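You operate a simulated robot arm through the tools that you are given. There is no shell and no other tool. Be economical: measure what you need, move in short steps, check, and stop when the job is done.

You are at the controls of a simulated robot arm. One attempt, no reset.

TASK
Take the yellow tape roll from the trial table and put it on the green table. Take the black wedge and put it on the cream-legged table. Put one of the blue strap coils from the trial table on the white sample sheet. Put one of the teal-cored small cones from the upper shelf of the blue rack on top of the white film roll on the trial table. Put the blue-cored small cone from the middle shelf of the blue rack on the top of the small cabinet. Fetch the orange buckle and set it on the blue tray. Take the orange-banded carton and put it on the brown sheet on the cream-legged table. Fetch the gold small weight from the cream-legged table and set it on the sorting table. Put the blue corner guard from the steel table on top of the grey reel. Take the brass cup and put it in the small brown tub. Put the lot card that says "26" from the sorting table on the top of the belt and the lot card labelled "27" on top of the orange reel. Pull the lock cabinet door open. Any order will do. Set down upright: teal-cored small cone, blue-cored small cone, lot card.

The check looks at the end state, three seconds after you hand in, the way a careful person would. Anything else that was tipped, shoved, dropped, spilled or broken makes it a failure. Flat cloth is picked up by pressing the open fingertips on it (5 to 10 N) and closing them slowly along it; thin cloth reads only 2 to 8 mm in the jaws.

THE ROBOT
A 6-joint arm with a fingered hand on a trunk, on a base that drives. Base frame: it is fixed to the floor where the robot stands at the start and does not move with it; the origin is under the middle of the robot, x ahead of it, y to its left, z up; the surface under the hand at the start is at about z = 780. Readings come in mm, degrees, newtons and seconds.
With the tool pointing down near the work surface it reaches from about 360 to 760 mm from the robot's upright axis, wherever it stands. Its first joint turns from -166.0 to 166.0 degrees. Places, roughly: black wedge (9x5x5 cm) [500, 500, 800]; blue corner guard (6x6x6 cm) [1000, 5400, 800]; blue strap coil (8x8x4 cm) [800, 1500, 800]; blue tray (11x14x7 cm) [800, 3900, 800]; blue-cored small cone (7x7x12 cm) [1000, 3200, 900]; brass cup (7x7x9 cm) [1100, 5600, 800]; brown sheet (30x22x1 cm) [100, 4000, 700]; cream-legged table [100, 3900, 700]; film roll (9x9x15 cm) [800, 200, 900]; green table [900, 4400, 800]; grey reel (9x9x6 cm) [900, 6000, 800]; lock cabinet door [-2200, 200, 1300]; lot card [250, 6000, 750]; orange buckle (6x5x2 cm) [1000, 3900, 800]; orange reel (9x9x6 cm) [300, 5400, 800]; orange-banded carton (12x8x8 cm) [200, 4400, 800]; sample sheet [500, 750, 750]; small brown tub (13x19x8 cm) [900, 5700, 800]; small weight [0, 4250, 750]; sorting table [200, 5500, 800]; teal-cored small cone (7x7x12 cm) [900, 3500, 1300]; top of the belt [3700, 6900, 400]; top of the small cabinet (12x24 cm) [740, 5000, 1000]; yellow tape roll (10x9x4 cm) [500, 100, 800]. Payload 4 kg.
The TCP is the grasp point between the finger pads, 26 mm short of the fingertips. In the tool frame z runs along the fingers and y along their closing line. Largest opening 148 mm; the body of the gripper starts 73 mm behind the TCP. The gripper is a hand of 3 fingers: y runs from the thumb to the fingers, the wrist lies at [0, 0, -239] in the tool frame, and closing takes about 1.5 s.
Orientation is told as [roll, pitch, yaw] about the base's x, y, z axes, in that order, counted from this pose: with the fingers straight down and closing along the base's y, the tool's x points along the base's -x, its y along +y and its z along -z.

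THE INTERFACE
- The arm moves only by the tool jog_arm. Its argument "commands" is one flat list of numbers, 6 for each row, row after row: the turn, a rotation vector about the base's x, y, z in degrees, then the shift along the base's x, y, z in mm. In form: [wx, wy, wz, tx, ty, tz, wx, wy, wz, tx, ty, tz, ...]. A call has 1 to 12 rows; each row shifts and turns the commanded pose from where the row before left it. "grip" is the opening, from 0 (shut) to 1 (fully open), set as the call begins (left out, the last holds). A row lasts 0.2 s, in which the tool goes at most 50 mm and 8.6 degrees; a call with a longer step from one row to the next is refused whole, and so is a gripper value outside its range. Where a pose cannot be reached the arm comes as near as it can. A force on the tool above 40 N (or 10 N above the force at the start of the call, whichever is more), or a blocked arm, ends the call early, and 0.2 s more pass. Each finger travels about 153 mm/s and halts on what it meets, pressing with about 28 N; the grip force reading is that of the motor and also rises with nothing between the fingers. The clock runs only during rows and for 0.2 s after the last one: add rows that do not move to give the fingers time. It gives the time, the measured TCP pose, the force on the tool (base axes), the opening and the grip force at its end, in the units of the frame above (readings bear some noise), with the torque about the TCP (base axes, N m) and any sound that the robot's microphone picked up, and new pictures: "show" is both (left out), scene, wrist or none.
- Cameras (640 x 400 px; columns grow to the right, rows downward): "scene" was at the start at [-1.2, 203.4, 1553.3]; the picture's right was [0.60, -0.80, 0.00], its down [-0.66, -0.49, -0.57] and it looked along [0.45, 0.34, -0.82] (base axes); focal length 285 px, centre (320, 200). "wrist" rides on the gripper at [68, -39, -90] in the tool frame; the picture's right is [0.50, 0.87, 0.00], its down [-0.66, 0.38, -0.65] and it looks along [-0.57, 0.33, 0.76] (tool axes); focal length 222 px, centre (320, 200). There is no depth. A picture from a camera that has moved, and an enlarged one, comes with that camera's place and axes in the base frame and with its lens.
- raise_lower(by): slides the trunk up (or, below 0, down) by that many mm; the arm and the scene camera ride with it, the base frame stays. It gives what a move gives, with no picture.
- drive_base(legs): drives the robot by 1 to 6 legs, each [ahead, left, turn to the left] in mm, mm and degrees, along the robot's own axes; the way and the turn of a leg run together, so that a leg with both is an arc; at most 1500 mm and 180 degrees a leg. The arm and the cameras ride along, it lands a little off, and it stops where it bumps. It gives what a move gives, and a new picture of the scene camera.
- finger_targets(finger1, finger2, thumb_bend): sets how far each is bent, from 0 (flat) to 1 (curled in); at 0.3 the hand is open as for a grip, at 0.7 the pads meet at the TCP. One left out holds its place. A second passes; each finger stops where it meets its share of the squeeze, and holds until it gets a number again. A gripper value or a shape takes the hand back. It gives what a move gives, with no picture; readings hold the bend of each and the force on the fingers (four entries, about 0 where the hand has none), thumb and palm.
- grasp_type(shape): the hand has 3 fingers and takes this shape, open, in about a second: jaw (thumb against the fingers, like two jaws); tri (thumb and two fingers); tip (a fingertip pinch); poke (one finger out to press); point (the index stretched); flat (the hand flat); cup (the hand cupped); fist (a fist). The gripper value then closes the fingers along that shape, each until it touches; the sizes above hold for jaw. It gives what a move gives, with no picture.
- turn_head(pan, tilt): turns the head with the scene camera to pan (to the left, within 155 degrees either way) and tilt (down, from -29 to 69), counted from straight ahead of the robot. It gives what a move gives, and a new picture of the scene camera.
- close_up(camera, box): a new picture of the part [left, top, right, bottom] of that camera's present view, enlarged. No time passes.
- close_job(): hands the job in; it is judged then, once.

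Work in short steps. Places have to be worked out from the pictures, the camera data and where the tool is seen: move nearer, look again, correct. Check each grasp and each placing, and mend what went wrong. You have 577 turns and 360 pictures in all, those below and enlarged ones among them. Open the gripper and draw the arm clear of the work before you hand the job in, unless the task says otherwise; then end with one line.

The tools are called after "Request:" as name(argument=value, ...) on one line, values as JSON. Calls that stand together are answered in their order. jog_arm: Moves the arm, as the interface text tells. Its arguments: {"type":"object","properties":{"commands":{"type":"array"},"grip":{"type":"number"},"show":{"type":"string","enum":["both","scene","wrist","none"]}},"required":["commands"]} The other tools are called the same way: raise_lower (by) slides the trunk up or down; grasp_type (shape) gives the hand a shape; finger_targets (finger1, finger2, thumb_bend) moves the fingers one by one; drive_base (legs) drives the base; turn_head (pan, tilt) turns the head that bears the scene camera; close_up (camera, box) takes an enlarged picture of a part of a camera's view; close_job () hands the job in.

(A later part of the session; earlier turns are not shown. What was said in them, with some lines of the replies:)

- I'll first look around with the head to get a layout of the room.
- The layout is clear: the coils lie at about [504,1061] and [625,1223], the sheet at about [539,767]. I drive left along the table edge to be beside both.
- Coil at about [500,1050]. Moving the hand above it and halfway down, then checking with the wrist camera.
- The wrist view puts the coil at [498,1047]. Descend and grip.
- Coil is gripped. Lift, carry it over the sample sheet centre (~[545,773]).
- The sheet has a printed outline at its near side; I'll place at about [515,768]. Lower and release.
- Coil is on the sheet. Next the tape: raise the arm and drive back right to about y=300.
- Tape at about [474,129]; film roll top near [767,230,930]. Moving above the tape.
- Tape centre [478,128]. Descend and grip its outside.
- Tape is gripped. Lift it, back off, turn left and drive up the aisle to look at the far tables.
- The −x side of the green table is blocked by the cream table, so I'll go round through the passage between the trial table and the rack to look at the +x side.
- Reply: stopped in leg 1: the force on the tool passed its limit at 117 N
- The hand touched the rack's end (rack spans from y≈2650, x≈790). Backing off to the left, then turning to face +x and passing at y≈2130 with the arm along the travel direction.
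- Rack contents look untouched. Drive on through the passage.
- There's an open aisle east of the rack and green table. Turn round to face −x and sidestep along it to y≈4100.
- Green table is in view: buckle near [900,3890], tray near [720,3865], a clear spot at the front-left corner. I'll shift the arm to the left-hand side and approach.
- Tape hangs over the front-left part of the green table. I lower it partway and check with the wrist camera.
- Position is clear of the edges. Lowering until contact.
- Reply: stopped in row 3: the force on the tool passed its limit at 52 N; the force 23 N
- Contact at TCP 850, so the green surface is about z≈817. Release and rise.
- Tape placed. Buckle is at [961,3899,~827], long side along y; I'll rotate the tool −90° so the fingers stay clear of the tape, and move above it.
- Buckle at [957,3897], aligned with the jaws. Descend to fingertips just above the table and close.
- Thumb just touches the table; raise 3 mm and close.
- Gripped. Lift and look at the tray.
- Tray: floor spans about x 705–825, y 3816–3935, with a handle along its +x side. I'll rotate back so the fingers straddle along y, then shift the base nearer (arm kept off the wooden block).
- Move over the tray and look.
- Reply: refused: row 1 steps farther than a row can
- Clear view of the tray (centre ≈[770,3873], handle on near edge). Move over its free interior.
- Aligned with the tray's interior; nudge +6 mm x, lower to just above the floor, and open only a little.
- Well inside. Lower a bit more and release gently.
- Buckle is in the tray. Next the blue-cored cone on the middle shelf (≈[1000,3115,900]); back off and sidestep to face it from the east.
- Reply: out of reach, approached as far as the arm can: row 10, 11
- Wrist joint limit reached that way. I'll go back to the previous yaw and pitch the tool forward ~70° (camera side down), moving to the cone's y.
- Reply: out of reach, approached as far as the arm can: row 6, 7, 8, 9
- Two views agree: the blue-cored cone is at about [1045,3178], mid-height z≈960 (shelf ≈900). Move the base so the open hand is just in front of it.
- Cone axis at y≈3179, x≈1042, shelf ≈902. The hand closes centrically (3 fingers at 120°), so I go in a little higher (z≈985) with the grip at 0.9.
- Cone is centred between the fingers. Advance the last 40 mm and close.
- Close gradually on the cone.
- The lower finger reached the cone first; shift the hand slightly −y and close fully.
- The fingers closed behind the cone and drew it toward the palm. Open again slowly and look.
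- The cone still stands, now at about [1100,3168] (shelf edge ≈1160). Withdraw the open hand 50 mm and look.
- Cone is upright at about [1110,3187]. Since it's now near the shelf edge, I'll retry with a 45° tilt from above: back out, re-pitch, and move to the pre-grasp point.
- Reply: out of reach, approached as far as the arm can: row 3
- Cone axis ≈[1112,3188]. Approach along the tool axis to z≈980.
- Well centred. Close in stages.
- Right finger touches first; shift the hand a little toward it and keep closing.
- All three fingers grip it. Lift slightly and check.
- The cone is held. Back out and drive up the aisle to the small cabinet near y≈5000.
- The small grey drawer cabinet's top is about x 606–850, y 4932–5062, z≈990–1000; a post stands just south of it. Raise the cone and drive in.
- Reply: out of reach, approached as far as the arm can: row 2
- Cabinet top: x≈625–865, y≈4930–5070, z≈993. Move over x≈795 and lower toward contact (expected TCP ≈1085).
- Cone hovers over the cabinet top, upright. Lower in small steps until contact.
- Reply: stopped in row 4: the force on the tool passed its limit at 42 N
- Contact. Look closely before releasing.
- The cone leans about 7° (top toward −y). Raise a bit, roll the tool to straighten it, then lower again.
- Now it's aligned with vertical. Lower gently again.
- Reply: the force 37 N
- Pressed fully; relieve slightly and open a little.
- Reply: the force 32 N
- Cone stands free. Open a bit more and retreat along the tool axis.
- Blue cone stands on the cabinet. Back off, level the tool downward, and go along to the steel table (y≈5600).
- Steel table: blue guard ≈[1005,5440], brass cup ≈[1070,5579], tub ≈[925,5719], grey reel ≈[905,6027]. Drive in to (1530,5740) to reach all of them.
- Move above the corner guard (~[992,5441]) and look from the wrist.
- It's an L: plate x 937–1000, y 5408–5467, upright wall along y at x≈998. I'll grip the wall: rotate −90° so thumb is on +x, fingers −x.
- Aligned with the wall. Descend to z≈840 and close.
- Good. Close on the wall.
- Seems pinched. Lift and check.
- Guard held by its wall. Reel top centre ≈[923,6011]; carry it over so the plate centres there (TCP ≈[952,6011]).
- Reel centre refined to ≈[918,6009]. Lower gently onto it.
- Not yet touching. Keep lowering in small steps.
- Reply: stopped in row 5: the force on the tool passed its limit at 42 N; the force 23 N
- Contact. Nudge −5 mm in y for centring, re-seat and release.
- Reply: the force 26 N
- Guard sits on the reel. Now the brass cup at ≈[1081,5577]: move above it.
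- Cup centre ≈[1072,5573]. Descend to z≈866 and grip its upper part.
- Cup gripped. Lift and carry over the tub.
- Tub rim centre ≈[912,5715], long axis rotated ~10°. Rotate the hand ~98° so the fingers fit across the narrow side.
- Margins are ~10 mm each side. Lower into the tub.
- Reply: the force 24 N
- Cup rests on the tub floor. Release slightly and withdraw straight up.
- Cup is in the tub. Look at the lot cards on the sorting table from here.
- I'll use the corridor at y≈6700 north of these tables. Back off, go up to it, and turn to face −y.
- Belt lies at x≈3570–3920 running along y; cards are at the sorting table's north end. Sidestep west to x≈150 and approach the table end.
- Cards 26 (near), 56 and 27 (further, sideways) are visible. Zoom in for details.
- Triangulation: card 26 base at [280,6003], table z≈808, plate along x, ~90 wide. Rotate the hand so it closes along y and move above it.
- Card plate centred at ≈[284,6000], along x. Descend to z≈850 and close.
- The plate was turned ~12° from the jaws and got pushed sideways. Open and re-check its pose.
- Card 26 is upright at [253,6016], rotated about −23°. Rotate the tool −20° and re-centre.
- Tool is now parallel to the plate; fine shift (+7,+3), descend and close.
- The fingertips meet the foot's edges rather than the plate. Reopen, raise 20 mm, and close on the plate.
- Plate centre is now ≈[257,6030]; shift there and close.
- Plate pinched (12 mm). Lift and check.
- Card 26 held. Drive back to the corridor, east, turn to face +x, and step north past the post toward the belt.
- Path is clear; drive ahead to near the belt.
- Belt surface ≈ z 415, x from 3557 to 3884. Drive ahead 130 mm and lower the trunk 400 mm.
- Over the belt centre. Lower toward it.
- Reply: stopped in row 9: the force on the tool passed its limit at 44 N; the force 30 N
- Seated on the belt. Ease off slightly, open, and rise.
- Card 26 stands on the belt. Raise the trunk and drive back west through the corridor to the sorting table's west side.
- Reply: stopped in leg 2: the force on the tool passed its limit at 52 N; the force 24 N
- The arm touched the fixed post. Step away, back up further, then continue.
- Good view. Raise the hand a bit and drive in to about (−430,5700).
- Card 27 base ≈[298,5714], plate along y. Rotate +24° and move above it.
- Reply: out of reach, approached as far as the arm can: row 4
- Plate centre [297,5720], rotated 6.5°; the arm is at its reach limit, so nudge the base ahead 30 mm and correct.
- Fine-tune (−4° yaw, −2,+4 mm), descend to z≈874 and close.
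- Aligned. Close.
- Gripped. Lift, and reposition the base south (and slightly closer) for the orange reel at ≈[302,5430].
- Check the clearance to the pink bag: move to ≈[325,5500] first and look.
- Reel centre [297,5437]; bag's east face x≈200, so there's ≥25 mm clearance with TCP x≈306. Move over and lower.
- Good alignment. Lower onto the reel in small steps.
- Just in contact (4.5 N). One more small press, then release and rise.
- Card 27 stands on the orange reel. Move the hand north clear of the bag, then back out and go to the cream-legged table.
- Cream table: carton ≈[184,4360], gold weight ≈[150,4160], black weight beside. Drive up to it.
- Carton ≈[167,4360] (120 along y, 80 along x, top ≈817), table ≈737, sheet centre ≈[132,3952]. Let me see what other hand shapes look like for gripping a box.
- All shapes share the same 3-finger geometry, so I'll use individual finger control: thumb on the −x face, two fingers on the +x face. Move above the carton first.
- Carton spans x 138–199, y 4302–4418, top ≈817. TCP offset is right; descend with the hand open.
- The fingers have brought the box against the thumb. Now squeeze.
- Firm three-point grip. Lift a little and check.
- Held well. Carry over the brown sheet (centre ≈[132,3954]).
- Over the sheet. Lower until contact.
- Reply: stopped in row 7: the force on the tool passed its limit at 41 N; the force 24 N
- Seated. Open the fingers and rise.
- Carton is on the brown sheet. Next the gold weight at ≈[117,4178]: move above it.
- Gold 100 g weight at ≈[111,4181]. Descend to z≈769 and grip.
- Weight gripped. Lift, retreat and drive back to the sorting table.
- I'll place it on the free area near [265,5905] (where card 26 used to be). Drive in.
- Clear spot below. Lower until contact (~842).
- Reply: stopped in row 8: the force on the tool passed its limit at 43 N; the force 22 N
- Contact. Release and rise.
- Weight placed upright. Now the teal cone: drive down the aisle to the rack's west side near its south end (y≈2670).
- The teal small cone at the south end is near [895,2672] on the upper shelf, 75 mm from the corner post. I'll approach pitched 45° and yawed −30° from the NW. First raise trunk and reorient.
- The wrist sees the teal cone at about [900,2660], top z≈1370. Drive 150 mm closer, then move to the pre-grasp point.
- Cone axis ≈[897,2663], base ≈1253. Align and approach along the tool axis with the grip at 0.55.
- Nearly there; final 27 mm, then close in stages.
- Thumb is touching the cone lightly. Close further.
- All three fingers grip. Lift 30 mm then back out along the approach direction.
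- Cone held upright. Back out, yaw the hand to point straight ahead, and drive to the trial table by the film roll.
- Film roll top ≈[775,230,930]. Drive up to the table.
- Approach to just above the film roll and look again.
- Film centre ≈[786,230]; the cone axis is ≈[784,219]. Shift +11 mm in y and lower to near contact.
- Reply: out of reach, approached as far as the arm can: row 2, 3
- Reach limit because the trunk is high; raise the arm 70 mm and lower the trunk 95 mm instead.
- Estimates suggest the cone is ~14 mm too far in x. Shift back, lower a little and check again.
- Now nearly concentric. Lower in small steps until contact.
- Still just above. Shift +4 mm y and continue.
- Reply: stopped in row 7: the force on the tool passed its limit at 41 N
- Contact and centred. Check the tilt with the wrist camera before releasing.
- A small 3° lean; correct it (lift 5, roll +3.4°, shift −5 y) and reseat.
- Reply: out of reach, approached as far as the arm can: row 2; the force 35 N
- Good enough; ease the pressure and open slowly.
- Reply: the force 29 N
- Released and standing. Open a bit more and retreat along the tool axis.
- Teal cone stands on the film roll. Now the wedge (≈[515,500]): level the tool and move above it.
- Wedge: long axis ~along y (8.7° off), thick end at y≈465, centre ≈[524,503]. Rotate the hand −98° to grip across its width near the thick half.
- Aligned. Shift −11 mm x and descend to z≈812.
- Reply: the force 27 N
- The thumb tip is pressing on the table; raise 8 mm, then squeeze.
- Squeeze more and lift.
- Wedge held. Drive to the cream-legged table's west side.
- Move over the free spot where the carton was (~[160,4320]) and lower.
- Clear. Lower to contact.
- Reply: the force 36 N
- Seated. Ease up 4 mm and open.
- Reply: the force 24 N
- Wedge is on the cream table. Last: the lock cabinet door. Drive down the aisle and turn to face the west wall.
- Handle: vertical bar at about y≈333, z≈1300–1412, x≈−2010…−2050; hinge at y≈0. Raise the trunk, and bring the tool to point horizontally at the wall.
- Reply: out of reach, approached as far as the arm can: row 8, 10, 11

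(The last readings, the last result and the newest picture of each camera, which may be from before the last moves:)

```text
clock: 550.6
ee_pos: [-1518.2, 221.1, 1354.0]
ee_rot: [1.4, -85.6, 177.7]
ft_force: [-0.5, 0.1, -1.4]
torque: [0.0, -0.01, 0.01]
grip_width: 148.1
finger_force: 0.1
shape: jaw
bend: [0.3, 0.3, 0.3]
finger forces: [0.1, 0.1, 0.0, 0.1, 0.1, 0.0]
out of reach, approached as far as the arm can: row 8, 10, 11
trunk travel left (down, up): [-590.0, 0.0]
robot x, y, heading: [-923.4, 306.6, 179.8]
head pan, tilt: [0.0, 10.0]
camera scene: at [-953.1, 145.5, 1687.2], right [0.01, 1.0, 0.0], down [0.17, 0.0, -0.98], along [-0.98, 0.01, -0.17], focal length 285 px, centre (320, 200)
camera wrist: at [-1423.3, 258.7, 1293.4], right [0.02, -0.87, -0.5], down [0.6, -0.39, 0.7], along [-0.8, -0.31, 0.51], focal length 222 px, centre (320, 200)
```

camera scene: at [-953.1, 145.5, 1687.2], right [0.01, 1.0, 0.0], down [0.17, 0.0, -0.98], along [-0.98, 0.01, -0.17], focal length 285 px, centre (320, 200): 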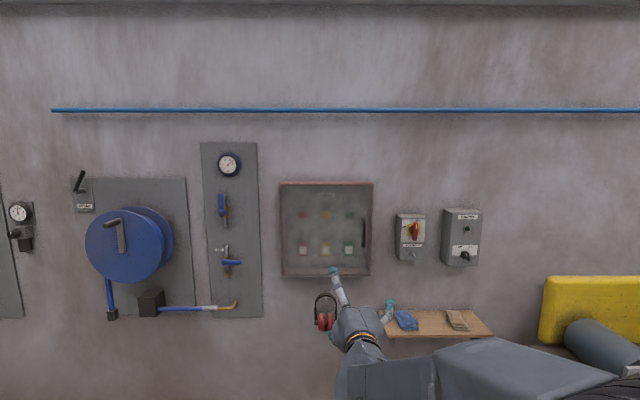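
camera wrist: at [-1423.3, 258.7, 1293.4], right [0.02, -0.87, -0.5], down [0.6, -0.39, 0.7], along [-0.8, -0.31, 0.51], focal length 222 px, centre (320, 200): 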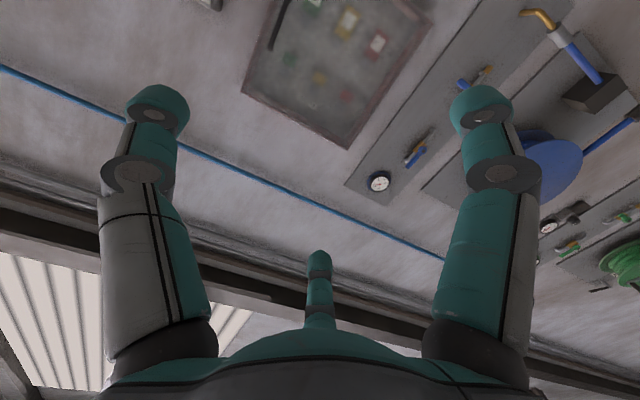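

Triangulated handle ≈[−2195,355,1318]; hinge ≈ y −18. Drive ahead 430 mm and line up with the handle.

Request:
drive_base(legs=[[430, 0, 0]])

Request:
jog_arm(commands=[0, 4.4, 0, 0, 45, -12, 0, 0, 0, 0, 45, -12, 0, 0, 0, 0, 44, -12, 0, 0, 0, -40, 0, 0, 0, 0, 0, -40, 0, 0, 0, 0, 0, 0, 0, 0], grip=0.6)

Request:
close_up(camera="scene", box=[200, 130, 440, 330])

```text
clock: 553.2
ee_pos: [-1946.8, 222.3, 1355.2]
ee_rot: [1.5, -85.5, 177.6]
ft_force: [0.1, -0.3, -0.3]
torque: [-0.01, -0.02, -0.02]
grip_width: 148.0
finger_force: 0.1
shape: jaw
bend: [0.3, 0.3, 0.3]
finger forces: [0.0, 0.0, 0.0, 0.1, 0.0, 0.1]
trunk travel left (down, up): [-590.0, 0.0]
robot x, y, heading: [-1345.5, 312.4, 179.8]
head pan, tilt: [0.0, 10.0]
camera scene: at [-1381.0, 147.7, 1687.2], right [0.0, 1.0, 0.0], down [0.17, 0.0, -0.98], along [-0.98, 0.0, -0.17], focal length 285 px, centre (320, 200)
```

scene: 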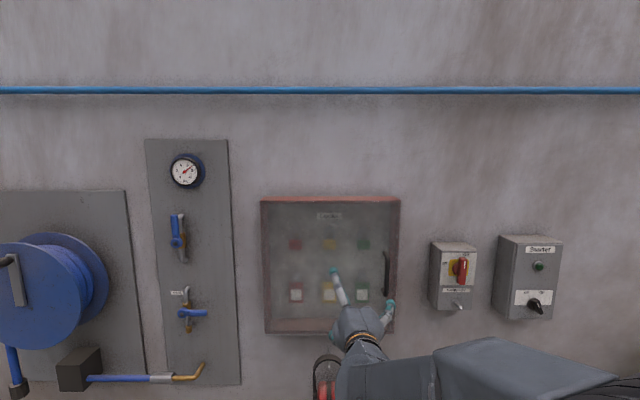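

```text
clock: 554.6
ee_pos: [-2001.1, 228.6, 1408.5]
ee_rot: [32.5, -89.6, 146.3]
ft_force: [0.9, 0.0, -0.1]
torque: [0.04, 0.0, 0.0]
grip_width: 89.1
finger_force: 0.2
shape: jaw
bend: [0.32, 0.32, 0.7]
finger forces: [0.0, 0.0, 0.1, 0.0, 0.1, 0.0]
out of reach, approached as far as the arm can: row 1, 2, 3, 4, 5
trunk travel left (down, up): [-590.0, 0.0]
robot x, y, heading: [-1342.7, 305.8, 180.1]
head pan, tilt: [0.0, 10.0]
camera scene: at [-1380.3, 147.8, 1687.2], right [0.0, 1.0, 0.0], down [0.17, 0.0, -0.98], along [-0.98, 0.0, -0.17], focal length 285 px, centre (320, 200)
camera wrist: at [-1910.3, 266.8, 1341.0], right [-0.02, -0.87, -0.5], down [0.64, -0.39, 0.66], along [-0.77, -0.31, 0.56], focal length 222 px, centre (320, 200)
```

scene: 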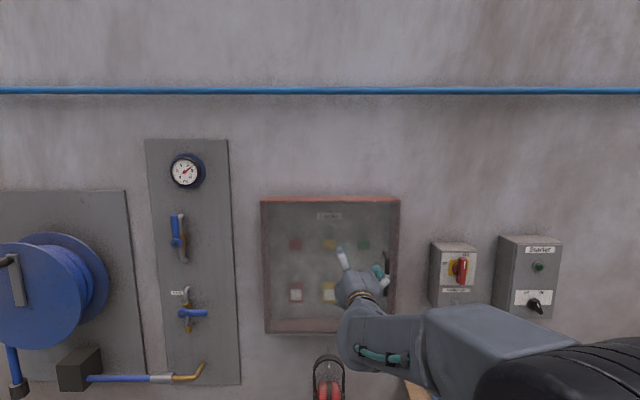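
wrist: 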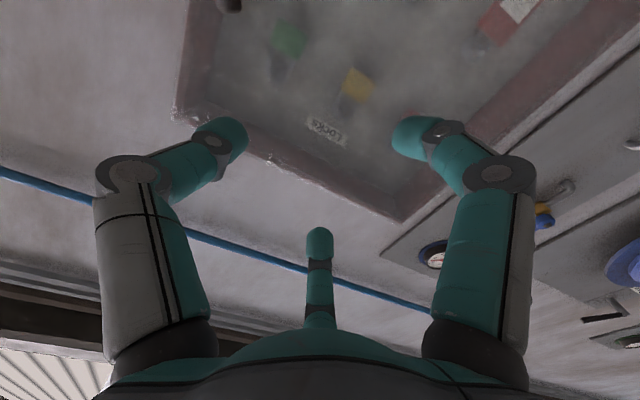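

```text
2.00 times, centred on (320, 230) of scene
camera zoom: at [-1380.3, 147.8, 1687.2], right [0.0, 1.0, 0.0], down [0.17, 0.0, -0.98], along [-0.98, 0.0, -0.17], focal length 571 px, centre (320, 140)
```

zoom: 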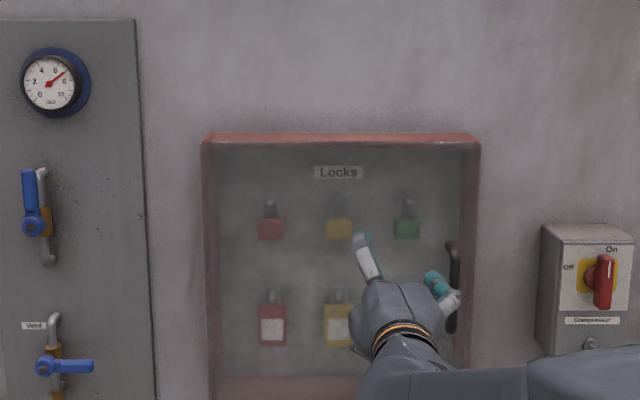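

The arm prefers its current posture, so I'll position with the base and trunk instead: lower the trunk 88 mm and sidestep right 125 mm.

Request:
raise_lower(by=-88)

Request:
drive_base(legs=[[0, -125, 0]])

Request:
jog_arm(commands=[0, 0, 0, 0, 0, 0], show="wrist")

```text
clock: 555.9
ee_pos: [-2001.4, 228.8, 1320.6]
ee_rot: [29.3, -89.6, 149.5]
ft_force: [0.2, 0.5, -0.2]
torque: [0.0, 0.02, 0.0]
grip_width: 89.3
finger_force: 0.0
shape: jaw
bend: [0.32, 0.32, 0.7]
finger forces: [0.1, 0.0, 0.0, 0.0, 0.0, 0.1]
trunk travel left (down, up): [-502.0, 88.0]
robot x, y, heading: [-1343.1, 311.3, 179.7]
head pan, tilt: [0.0, 10.0]
```

```text
clock: 557.1
ee_pos: [-1999.4, 355.7, 1320.6]
ee_rot: [30.5, -89.6, 148.2]
ft_force: [0.3, -1.1, 0.2]
torque: [0.01, 0.01, -0.01]
grip_width: 89.2
finger_force: 0.1
shape: jaw
bend: [0.32, 0.32, 0.7]
finger forces: [0.0, 0.0, 0.1, 0.0, 0.1, 0.1]
trunk travel left (down, up): [-502.0, 88.0]
robot x, y, heading: [-1348.3, 432.0, 179.8]
head pan, tilt: [0.0, 10.0]
camera scene: at [-1380.1, 273.3, 1599.3], right [0.01, 1.0, 0.0], down [0.17, 0.0, -0.98], along [-0.98, 0.01, -0.17], focal length 285 px, centre (320, 200)
```

scene: 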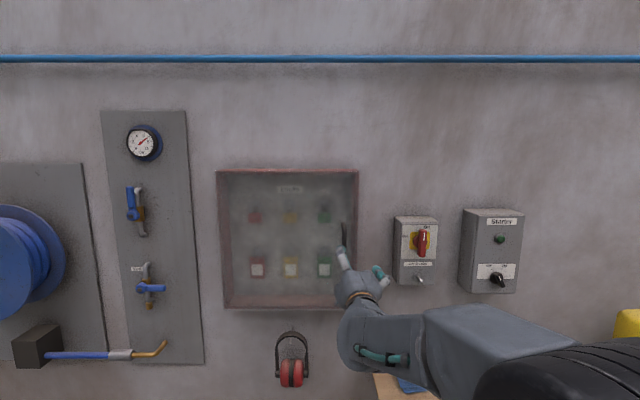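

```text
clock: 557.5
ee_pos: [-2000.8, 354.3, 1320.7]
ee_rot: [28.8, -89.6, 150.0]
ft_force: [0.4, 0.3, 0.2]
torque: [0.0, 0.02, -0.03]
grip_width: 89.3
finger_force: 0.0
shape: jaw
bend: [0.32, 0.32, 0.7]
finger forces: [0.0, 0.1, 0.1, 0.0, 0.0, 0.0]
trunk travel left (down, up): [-502.0, 88.0]
robot x, y, heading: [-1347.1, 434.7, 179.8]
head pan, tilt: [0.0, 10.0]
camera wrist: at [-1909.6, 392.3, 1252.8], right [-0.02, -0.87, -0.5], down [0.64, -0.39, 0.66], along [-0.77, -0.31, 0.56], focal length 222 px, centre (320, 200)
```

wrist: 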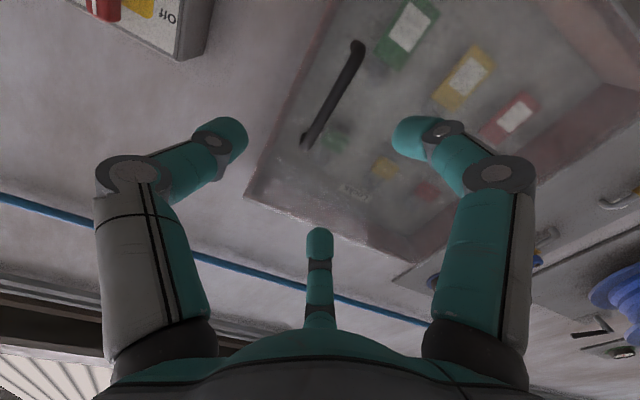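

Handle at y≈347, z 1256–1383, x≈−2200. Jog −7 mm in y, then drive ahead 150 mm and check.

Request:
jog_arm(commands=[0, 0, 0, 0, -7, 0, 0, 0, 0, 0, 0, 0], show="none")

Request:
drive_base(legs=[[140, 0, 0]])

Request:
jog_arm(commands=[0, 0, 0, 0, 0, 0], show="wrist")

```text
clock: 558.1
ee_pos: [-2000.0, 346.9, 1320.9]
ee_rot: [28.3, -89.5, 150.5]
ft_force: [-0.3, -0.5, 0.1]
torque: [0.08, 0.0, 0.0]
grip_width: 89.1
finger_force: 0.0
shape: jaw
bend: [0.32, 0.32, 0.7]
finger forces: [0.1, 0.0, 0.0, 0.0, 0.0, 0.0]
trunk travel left (down, up): [-502.0, 88.0]
robot x, y, heading: [-1345.0, 432.4, 179.8]
head pan, tilt: [0.0, 10.0]
```

```text
clock: 559.5
ee_pos: [-2141.2, 349.0, 1319.4]
ee_rot: [26.3, -89.6, 152.4]
ft_force: [0.3, -0.3, 0.0]
torque: [0.02, -0.01, -0.03]
grip_width: 89.2
finger_force: 0.1
shape: jaw
bend: [0.32, 0.32, 0.7]
finger forces: [0.0, 0.0, 0.0, 0.0, 0.0, 0.1]
trunk travel left (down, up): [-502.0, 88.0]
robot x, y, heading: [-1491.4, 436.9, 179.6]
head pan, tilt: [0.0, 10.0]
camera scene: at [-1521.1, 273.6, 1599.2], right [0.01, 1.0, 0.0], down [0.17, 0.0, -0.98], along [-0.98, 0.01, -0.17], focal length 285 px, centre (320, 200)
```

scene: 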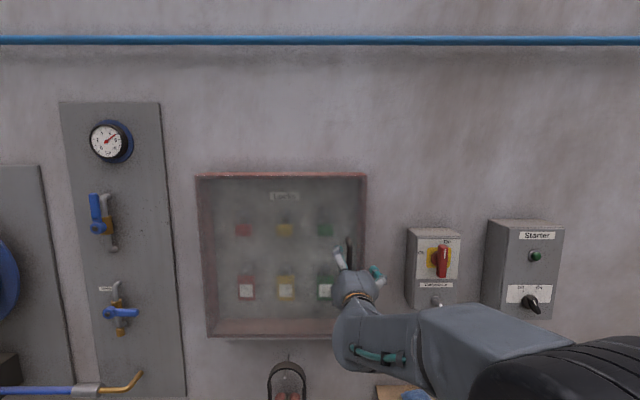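

```text
clock: 559.9
ee_pos: [-2141.2, 347.1, 1320.4]
ee_rot: [28.7, -89.5, 150.0]
ft_force: [0.7, 0.0, 0.1]
torque: [0.02, 0.04, -0.01]
grip_width: 89.3
finger_force: 0.1
shape: jaw
bend: [0.32, 0.32, 0.7]
finger forces: [0.0, 0.0, 0.0, 0.1, 0.1, 0.0]
trunk travel left (down, up): [-502.0, 88.0]
robot x, y, heading: [-1486.4, 430.5, 180.0]
head pan, tilt: [0.0, 10.0]
camera wrist: at [-2049.9, 386.3, 1252.8], right [-0.02, -0.87, -0.5], down [0.64, -0.39, 0.66], along [-0.77, -0.31, 0.56], focal length 222 px, centre (320, 200)
```

wrist: 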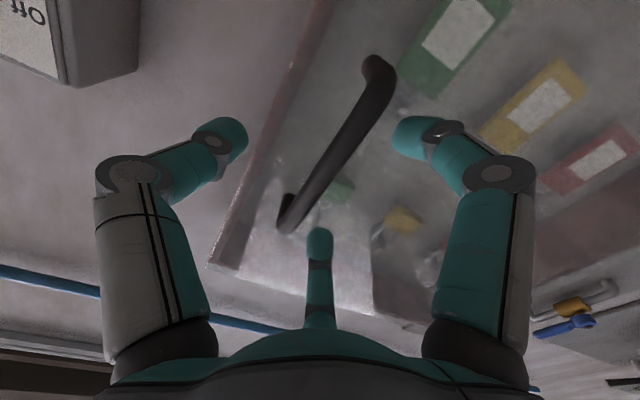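

Triangulating again puts the bar at x≈−2160, y≈350 — already between the fingers. Advance 10 mm and close.

Request:
jog_arm(commands=[0, 0, 0, -10, 3, 0, 0, 0, 0, 0, 0, 0], show="none")

Request:
jog_arm(commands=[0, 0, 0, 0, 0, 0, 0, 0, 0, 0, 0, 0, 0, 0, 0, 0, 0, 0, 0, 0, 0, 0, 0, 0, 0, 0, 0, 0, 0, 0], grip=0, show="wrist")

```text
clock: 560.5
ee_pos: [-2151.0, 352.4, 1319.8]
ee_rot: [27.9, -89.6, 150.8]
ft_force: [-0.6, -0.2, -1.2]
torque: [0.02, 0.02, -0.01]
grip_width: 89.4
finger_force: 0.0
shape: jaw
bend: [0.32, 0.32, 0.7]
finger forces: [0.0, 0.1, 0.0, 0.0, 0.0, 0.1]
trunk travel left (down, up): [-502.0, 88.0]
robot x, y, heading: [-1488.7, 436.4, 179.6]
head pan, tilt: [0.0, 10.0]
```

```text
clock: 561.6
ee_pos: [-2151.6, 350.0, 1320.3]
ee_rot: [22.6, -89.6, 156.3]
ft_force: [-1.0, -3.8, 1.3]
torque: [-0.03, 0.01, -0.02]
grip_width: 6.2
finger_force: 27.7
shape: jaw
bend: [0.79, 0.79, 0.63]
finger forces: [5.8, 6.1, 0.0, 0.0, 0.1, 0.0]
trunk travel left (down, up): [-502.0, 88.0]
robot x, y, heading: [-1489.9, 436.4, 179.7]
head pan, tilt: [0.0, 10.0]
camera wrist: at [-2060.3, 388.9, 1252.7], right [-0.02, -0.87, -0.5], down [0.64, -0.39, 0.66], along [-0.77, -0.31, 0.56], focal length 222 px, centre (320, 200)
```

wrist: 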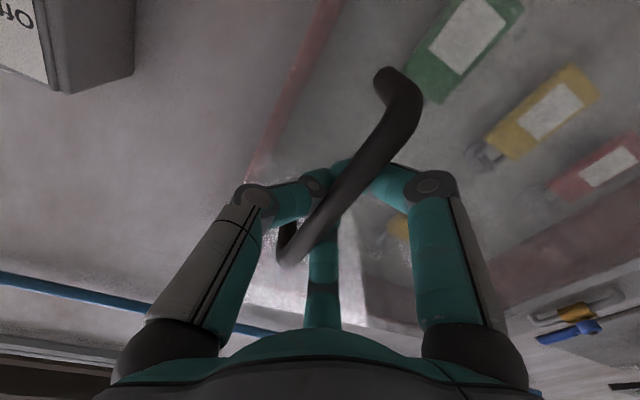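

The fingers are hooked behind the bar. Test-pull: jog +x 30 mm with a slight −y.

Request:
jog_arm(commands=[0, 0, 0, 10, -1, 0, 0, 0, 0, 10, -1, 0, 0, 0, 0, 10, -2, 0, 0, 0, 0, 10, -2, 0, 0, 0, 0, 0, 0, 0], show="both")

```text
clock: 562.9
ee_pos: [-2112.0, 344.0, 1319.2]
ee_rot: [15.3, -89.6, 163.5]
ft_force: [-2.6, -9.5, 1.6]
torque: [0.01, -0.01, -0.1]
grip_width: 6.3
finger_force: 27.5
shape: jaw
bend: [0.79, 0.79, 0.63]
finger forces: [8.3, 8.6, 0.0, 0.1, 0.1, 0.1]
trunk travel left (down, up): [-502.0, 88.0]
robot x, y, heading: [-1489.9, 433.0, 179.6]
head pan, tilt: [0.0, 10.0]
camera scene: at [-1520.9, 271.8, 1599.0], right [0.01, 1.0, 0.0], down [0.17, 0.0, -0.98], along [-0.98, 0.01, -0.17], focal length 285 px, centre (320, 200)
camera wrist: at [-2020.3, 381.5, 1252.6], right [-0.02, -0.87, -0.5], down [0.64, -0.39, 0.66], along [-0.77, -0.31, 0.56], focal length 222 px, centre (320, 200)
```

scene: 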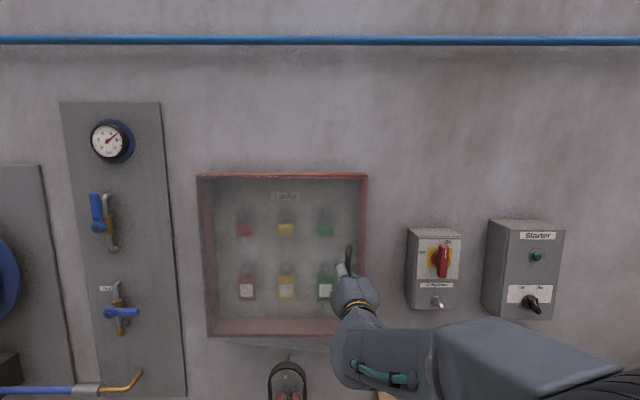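
wrist: 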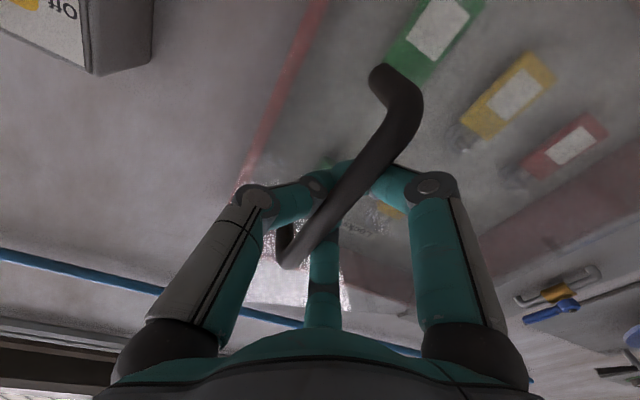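

The door moves with the hand. Continue the arc by driving the base in short legs.

Request:
drive_base(legs=[[-50, 14, 0], [-38, 22, 0]])

Request:
drive_base(legs=[[-42, 30, 0], [-36, 36, 0]])

```text
clock: 564.3
ee_pos: [-2023.3, 308.3, 1318.4]
ee_rot: [17.5, -89.6, 161.2]
ft_force: [-5.8, -9.8, 2.4]
torque: [-0.05, 0.01, -0.13]
grip_width: 6.0
finger_force: 28.0
shape: jaw
bend: [0.79, 0.79, 0.64]
finger forces: [7.0, 7.6, 0.0, 0.0, 0.1, 0.1]
trunk travel left (down, up): [-502.0, 88.0]
robot x, y, heading: [-1399.6, 397.4, 180.0]
head pan, tilt: [0.0, 10.0]
camera scene: at [-1433.5, 235.4, 1599.0], right [0.0, 1.0, 0.0], down [0.17, 0.0, -0.98], along [-0.98, 0.01, -0.17], focal length 285 px, centre (320, 200)
```

scene: 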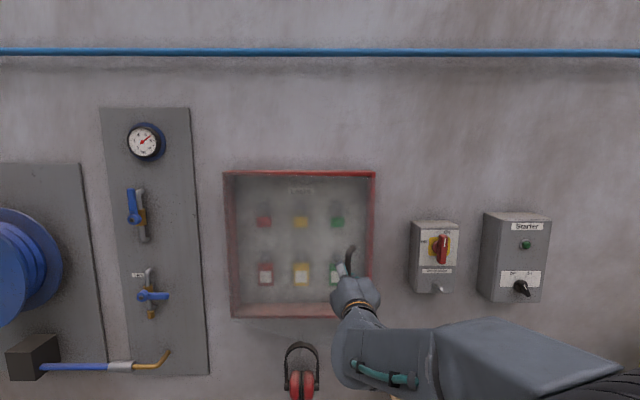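

```text
clock: 565.7
ee_pos: [-1946.0, 242.6, 1319.6]
ee_rot: [27.6, -89.6, 151.2]
ft_force: [0.6, 1.0, 0.2]
torque: [-0.01, -0.02, 0.03]
grip_width: 6.0
finger_force: 27.6
shape: jaw
bend: [0.79, 0.79, 0.65]
finger forces: [1.3, 1.7, 0.0, 0.0, 2.9, 0.0]
trunk travel left (down, up): [-502.0, 88.0]
robot x, y, heading: [-1320.3, 337.1, 179.7]
head pan, tilt: [0.0, 10.0]
camera scene: at [-1355.1, 170.3, 1599.2], right [0.01, 1.0, 0.0], down [0.17, 0.0, -0.98], along [-0.98, 0.01, -0.17], focal length 285 px, centre (320, 200)
```

scene: 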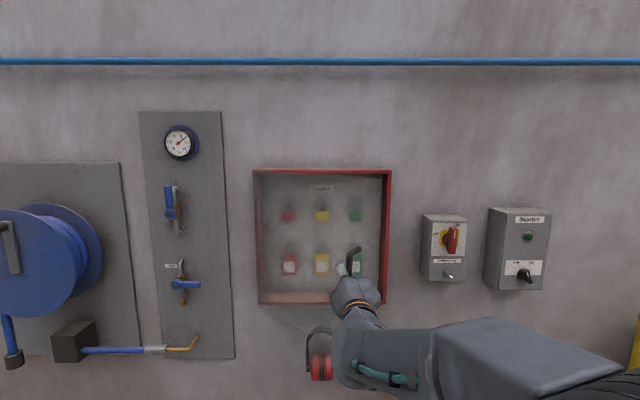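

Check the hook with the wrist camera.

Request:
jog_arm(commands=[0, 0, 0, 0, 0, 0], show="wrist")

```text
clock: 566.1
ee_pos: [-1945.3, 242.8, 1321.0]
ee_rot: [28.9, -89.5, 149.9]
ft_force: [1.0, 0.1, 0.1]
torque: [0.07, 0.0, 0.02]
grip_width: 6.0
finger_force: 27.7
shape: jaw
bend: [0.79, 0.79, 0.65]
finger forces: [1.3, 1.7, 0.0, 0.0, 2.9, 0.0]
trunk travel left (down, up): [-502.0, 88.0]
robot x, y, heading: [-1325.2, 329.7, 179.7]
head pan, tilt: [0.0, 10.0]
camera wrist: at [-1854.8, 280.6, 1252.5], right [-0.02, -0.87, -0.5], down [0.64, -0.39, 0.66], along [-0.77, -0.31, 0.56], focal length 222 px, centre (320, 200)
```

wrist: 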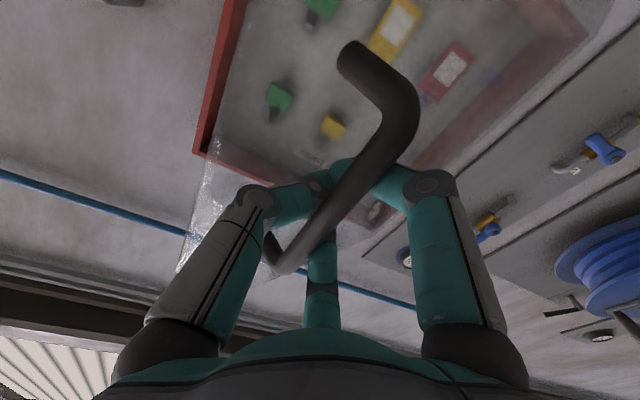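

Still hooked; door ≈38° open. Continue the arc.

Request:
drive_base(legs=[[-35, 40, 0], [-31, 44, 0]])

Request:
drive_base(legs=[[-20, 48, 0], [-14, 48, 0]])

Request:
jog_arm(commands=[0, 0, 0, 0, 0, 0], show="wrist")

```text
clock: 567.6
ee_pos: [-1880.2, 158.5, 1319.0]
ee_rot: [18.4, -89.6, 160.1]
ft_force: [-9.6, -5.3, 1.8]
torque: [0.01, -0.02, -0.17]
grip_width: 6.0
finger_force: 27.3
shape: jaw
bend: [0.79, 0.79, 0.65]
finger forces: [4.1, 5.0, 0.1, 0.0, 1.7, 0.1]
trunk travel left (down, up): [-502.0, 88.0]
robot x, y, heading: [-1257.8, 249.9, 179.7]
head pan, tilt: [0.0, 10.0]
camera scene: at [-1291.0, 85.6, 1599.1], right [0.01, 1.0, 0.0], down [0.17, 0.0, -0.98], along [-0.98, 0.01, -0.17], focal length 285 px, centre (320, 200)
```

scene: 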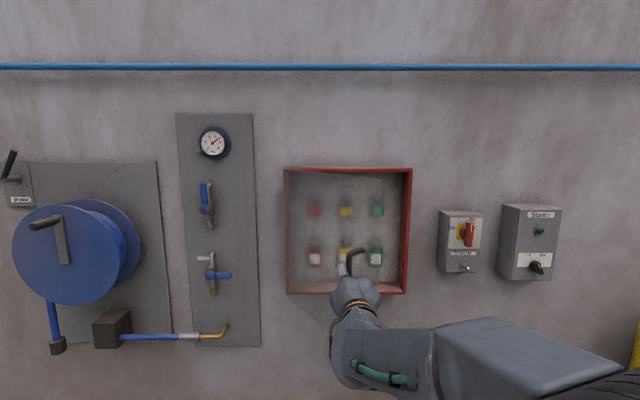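

```text
clock: 569.1
ee_pos: [-1845.7, 62.5, 1320.2]
ee_rot: [22.9, -89.6, 155.8]
ft_force: [-3.4, -1.3, -0.5]
torque: [0.04, 0.0, -0.09]
grip_width: 5.9
finger_force: 28.2
shape: jaw
bend: [0.79, 0.79, 0.65]
finger forces: [1.7, 2.0, 0.1, 0.0, 1.9, 0.1]
trunk travel left (down, up): [-502.0, 88.0]
robot x, y, heading: [-1221.6, 150.2, 179.7]
head pan, tilt: [0.0, 10.0]
camera scene: at [-1256.8, -9.6, 1599.1], right [0.01, 1.0, 0.0], down [0.17, 0.0, -0.98], along [-0.98, 0.01, -0.17], focal length 285 px, centre (320, 200)
```

scene: 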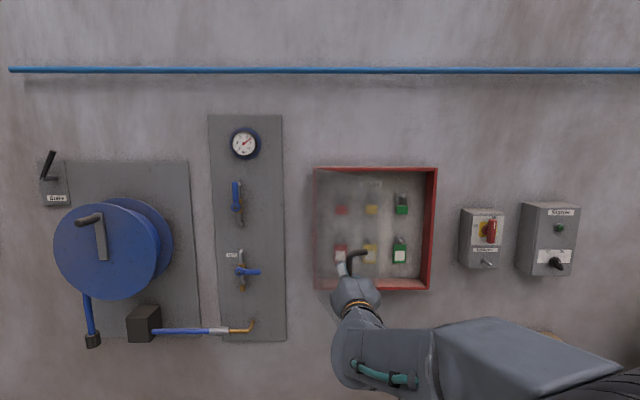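

```text
clock: 569.5
ee_pos: [-1847.3, 64.0, 1319.9]
ee_rot: [24.8, -89.6, 153.8]
ft_force: [-3.1, -0.7, 0.1]
torque: [0.01, 0.01, -0.02]
grip_width: 6.3
finger_force: 27.9
shape: jaw
bend: [0.79, 0.79, 0.65]
finger forces: [1.7, 2.1, 0.1, 0.1, 1.8, 0.0]
trunk travel left (down, up): [-502.0, 88.0]
robot x, y, heading: [-1223.6, 153.0, 179.8]
head pan, tilt: [0.0, 10.0]
camera wrist: at [-1756.3, 100.9, 1252.3], right [-0.02, -0.87, -0.5], down [0.64, -0.39, 0.66], along [-0.77, -0.31, 0.56], focal length 222 px, centre (320, 200)
```

wrist: 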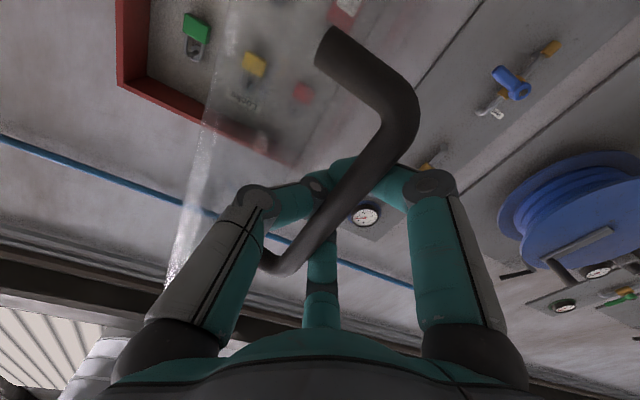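

Door ≈72° open. Pull a bit further to ~88°.

Request:
drive_base(legs=[[-4, 50, 0], [2, 48, 0]])

Request:
finger_targets(finger1=0.35, finger2=0.35)

Request:
close_up(camera="wrist", box=[0, 0, 640, 400])

```text
clock: 570.9
ee_pos: [-1845.9, -35.4, 1319.4]
ee_rot: [24.5, -89.5, 154.2]
ft_force: [0.2, 0.1, 0.0]
torque: [-0.04, 0.02, -0.06]
grip_width: 5.8
finger_force: 27.6
shape: jaw
bend: [0.79, 0.79, 0.65]
finger forces: [0.0, 0.1, 0.1, 0.0, 1.7, 0.0]
trunk travel left (down, up): [-502.0, 88.0]
robot x, y, heading: [-1224.1, 51.2, 179.7]
head pan, tilt: [0.0, 10.0]
camera scene: at [-1254.9, -108.0, 1599.2], right [0.01, 1.0, 0.0], down [0.17, 0.0, -0.98], along [-0.98, 0.01, -0.17], focal length 285 px, centre (320, 200)
```

scene: 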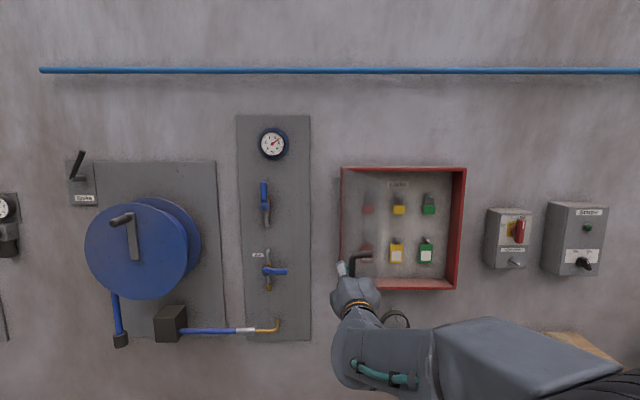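

```text
clock: 571.9
ee_pos: [-1846.9, -35.6, 1320.1]
ee_rot: [29.1, -89.6, 149.4]
ft_force: [-9.1, 2.3, 2.5]
torque: [0.05, -0.12, -0.99]
grip_width: 52.8
finger_force: 21.1
shape: fingers
bend: [0.35, 0.35, 0.78]
finger forces: [0.0, 0.1, 0.1, 0.1, 42.8, 0.0]
trunk travel left (down, up): [-502.0, 88.0]
robot x, y, heading: [-1219.3, 53.5, 179.7]
head pan, tilt: [0.0, 10.0]
```

```text
1.00 times, centred on (320, 200) of wrist (not enlarged: the box is as wide or as high as the picture)
camera zoom: at [-1755.4, 2.8, 1252.3], right [-0.02, -0.87, -0.5], down [0.64, -0.39, 0.66], along [-0.77, -0.31, 0.56], focal length 222 px, centre (320, 200)
```

zoom: 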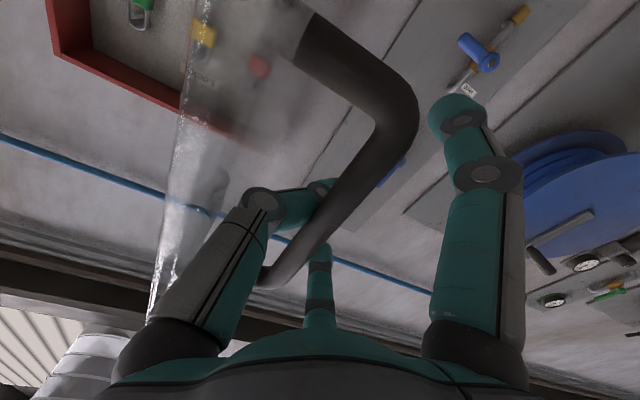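

Pull the door slightly further with the thumb, then straighten the thumb and back away.

Request:
drive_base(legs=[[6, 45, 0]])

Request:
finger_targets(thumb_bend=0.5)

Request:
finger_targets(thumb_bend=0.38)

Request:
close_up(camera="wrist", box=[0, 0, 640, 400])

```text
clock: 572.8
ee_pos: [-1849.5, -78.6, 1319.5]
ee_rot: [31.0, -89.7, 147.5]
ft_force: [8.6, 3.8, -3.7]
torque: [-0.09, 0.15, -2.06]
grip_width: 54.3
finger_force: 29.4
shape: fingers
bend: [0.35, 0.35, 0.78]
finger forces: [0.0, 0.0, 0.0, 0.0, 58.3, 0.1]
trunk travel left (down, up): [-502.0, 88.0]
robot x, y, heading: [-1229.4, 9.4, 179.8]
head pan, tilt: [0.0, 10.0]
camera scene: at [-1259.9, -152.7, 1599.2], right [0.01, 1.0, 0.0], down [0.17, 0.0, -0.98], along [-0.98, 0.01, -0.17], focal length 285 px, centre (320, 200)
```

scene: 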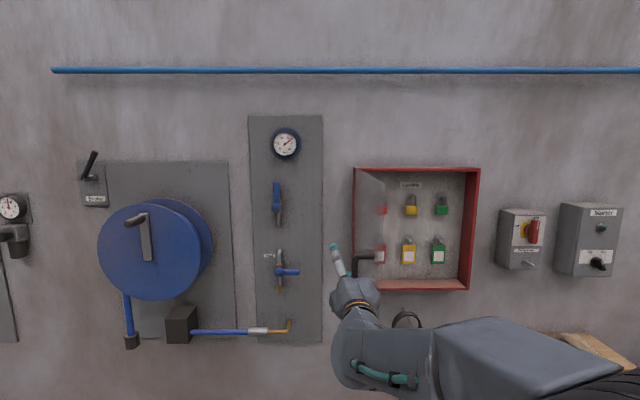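

```text
clock: 573.8
ee_pos: [-1851.1, -81.6, 1320.5]
ee_rot: [26.0, -89.7, 152.7]
ft_force: [-0.6, 0.6, -0.1]
torque: [0.03, 0.0, 0.03]
grip_width: 87.2
finger_force: 0.1
shape: fingers
bend: [0.35, 0.35, 0.5]
finger forces: [0.0, 0.0, 0.0, 0.1, 0.1, 0.1]
trunk travel left (down, up): [-502.0, 88.0]
robot x, y, heading: [-1227.9, 11.7, 179.6]
head pan, tilt: [0.0, 10.0]
```

```text
clock: 574.8
ee_pos: [-1852.7, -80.9, 1320.8]
ee_rot: [26.1, -89.6, 152.7]
ft_force: [0.4, 0.0, 0.9]
torque: [0.01, -0.01, 0.0]
grip_width: 106.3
finger_force: 0.0
shape: fingers
bend: [0.35, 0.35, 0.38]
finger forces: [0.1, 0.0, 0.1, 0.0, 0.0, 0.0]
trunk travel left (down, up): [-502.0, 88.0]
robot x, y, heading: [-1226.5, 13.2, 179.8]
head pan, tilt: [0.0, 10.0]
```

```text
1.00 times, centred on (320, 200) of wrist (not enlarged: the box is as wide or as high as the picture)
camera zoom: at [-1760.6, -43.0, 1252.3], right [-0.02, -0.87, -0.5], down [0.64, -0.39, 0.66], along [-0.77, -0.31, 0.56], focal length 222 px, centre (320, 200)
```

zoom: 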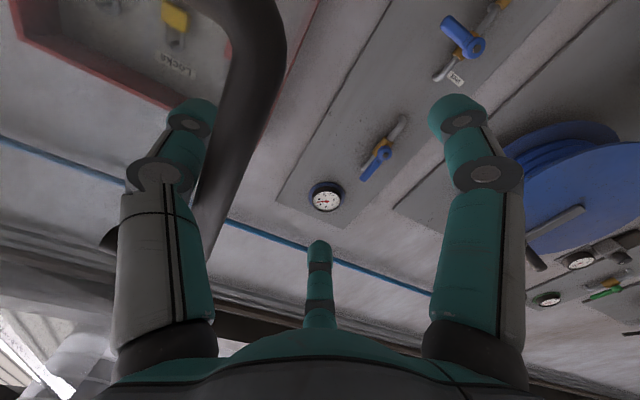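

Thumb is straight; back away straight.

Request:
drive_base(legs=[[-350, 0, 0]])

Request:
turn_head(pan=-5, tilt=15)

```text
clock: 577.1
ee_pos: [-1499.8, -81.6, 1320.2]
ee_rot: [26.8, -89.6, 151.8]
ft_force: [-0.3, -0.1, 1.1]
torque: [0.05, -0.02, 0.02]
grip_width: 106.1
finger_force: 0.0
shape: fingers
bend: [0.35, 0.35, 0.38]
finger forces: [0.0, 0.0, 0.0, 0.1, 0.0, 0.0]
trunk travel left (down, up): [-502.0, 88.0]
robot x, y, heading: [-878.5, 4.4, 179.6]
head pan, tilt: [0.0, 10.0]
camera scene: at [-910.0, -155.3, 1599.2], right [0.01, 1.0, 0.0], down [0.17, 0.0, -0.98], along [-0.98, 0.01, -0.17], focal length 285 px, centre (320, 200)
```

scene: 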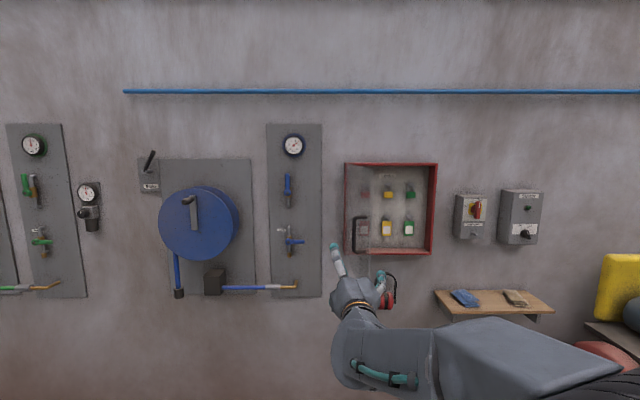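

```text
clock: 577.8
ee_pos: [-1501.4, -81.8, 1321.1]
ee_rot: [26.7, -89.6, 152.0]
ft_force: [-0.2, 0.0, -0.4]
torque: [-0.01, 0.01, -0.04]
grip_width: 106.4
finger_force: 0.0
shape: fingers
bend: [0.35, 0.35, 0.38]
finger forces: [0.0, 0.0, 0.0, 0.0, 0.0, 0.0]
trunk travel left (down, up): [-502.0, 88.0]
robot x, y, heading: [-879.5, 7.4, 179.7]
head pan, tilt: [-5.0, 15.0]
camera scene: at [-910.2, -147.2, 1591.1], right [0.09, 1.0, 0.0], down [0.26, -0.02, -0.97], along [-0.96, 0.09, -0.26], focal length 285 px, centre (320, 200)
```

scene: 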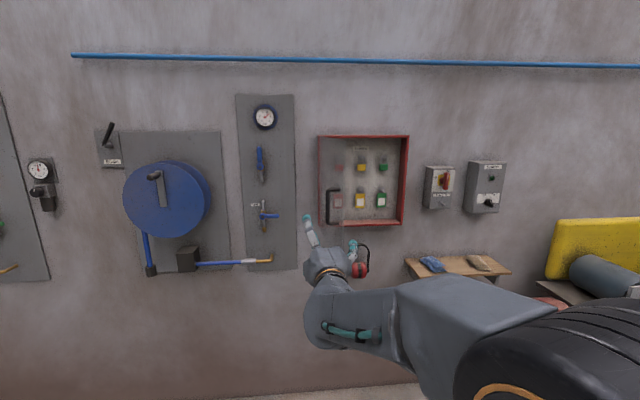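

Request:
close_up(camera="scene", box=[290, 120, 430, 250])

```text
3.08 times, centred on (360, 185) of scene
camera zoom: at [-910.2, -147.2, 1591.1], right [0.09, 1.0, 0.0], down [0.26, -0.02, -0.97], along [-0.96, 0.09, -0.26], focal length 878 px, centre (197, 246)
```

zoom: 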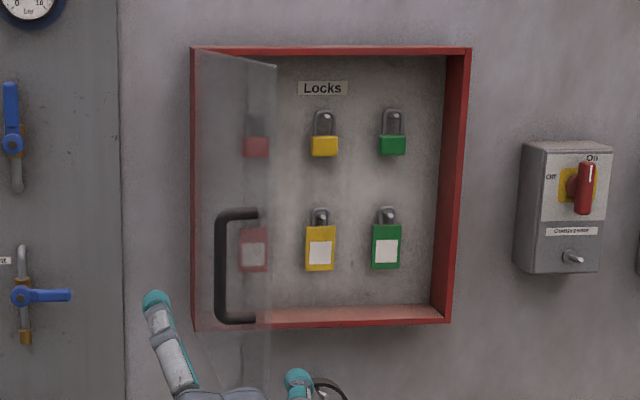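

The door stands open about 80°. Open the hand fully and take one last look back at the trial table.

Request:
grasp_type(shape="jaw")

Request:
drive_base(legs=[[-150, 0, 0], [0, 0, 90]])

Request:
turn_head(pan=75, tilt=25)

```text
clock: 578.7
ee_pos: [-1500.7, -81.9, 1318.6]
ee_rot: [26.3, -89.5, 152.4]
ft_force: [0.0, 0.2, 0.4]
torque: [0.01, 0.02, 0.0]
grip_width: 147.9
finger_force: 0.1
shape: jaw
bend: [0.3, 0.3, 0.3]
finger forces: [0.1, 0.0, 0.0, 0.1, 0.1, 0.1]
trunk travel left (down, up): [-502.0, 88.0]
robot x, y, heading: [-877.4, 6.8, 179.6]
head pan, tilt: [-5.0, 15.0]
```

```text
clock: 583.8
ee_pos: [-643.3, -618.3, 1320.1]
ee_rot: [26.3, -89.6, -118.0]
ft_force: [0.5, -0.8, 0.5]
torque: [0.03, 0.0, 0.04]
grip_width: 147.6
finger_force: 0.0
shape: jaw
bend: [0.3, 0.3, 0.3]
finger forces: [0.1, 0.1, 0.1, 0.1, 0.0, 0.0]
trunk travel left (down, up): [-502.0, 88.0]
robot x, y, heading: [-727.7, 4.9, -90.8]
head pan, tilt: [-5.0, 15.0]
camera scene: at [-572.7, -30.5, 1591.1], right [-0.99, 0.1, 0.0], down [0.03, 0.26, -0.97], along [-0.1, -0.96, -0.26], focal length 285 px, centre (320, 200)
```

scene: 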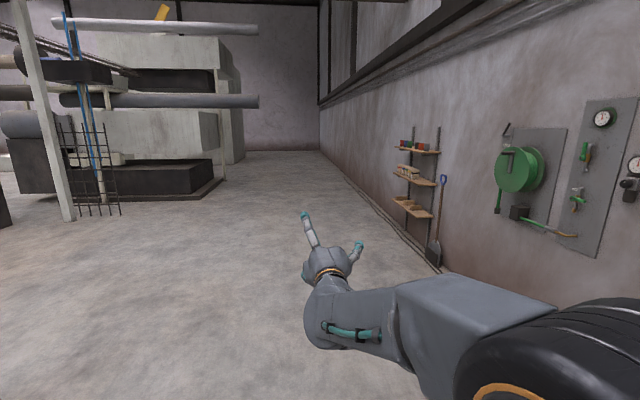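

```text
clock: 585.4
ee_pos: [-642.0, -619.2, 1318.8]
ee_rot: [26.2, -89.5, -118.0]
ft_force: [-0.5, 0.3, 0.2]
torque: [0.02, -0.01, -0.03]
grip_width: 148.0
finger_force: 0.0
shape: jaw
bend: [0.3, 0.3, 0.3]
finger forces: [0.1, 0.0, 0.0, 0.1, 0.0, 0.0]
trunk travel left (down, up): [-502.0, 88.0]
robot x, y, heading: [-722.6, 9.3, -90.6]
head pan, tilt: [75.0, 25.0]
camera scene: at [-474.7, 37.3, 1574.8], right [-0.27, -0.96, 0.0], down [-0.41, 0.12, -0.91], along [0.87, -0.25, -0.42], focal length 285 px, centre (320, 200)
```

scene: 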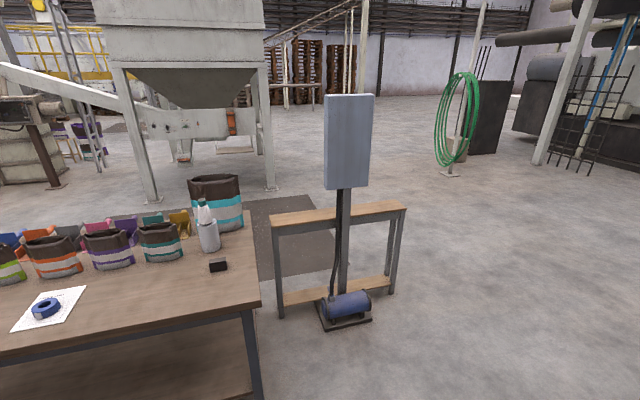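

The cone stands on the film roll and the coil lies on its sheet; the hand is open and clear of the work. Handing in.

Request:
close_job()

```text
The job is handed in.
```

I finished all thirteen steps and handed the job in; every item was placed and looked right when I last checked it, and the lock cabinet door stands about 80° open. On the way the hand bumped the blue rack once, early on, at 117 N. It also touched a fixed roof post near the belt. The pictures taken afterwards showed the items on the rack's shelves still standing.
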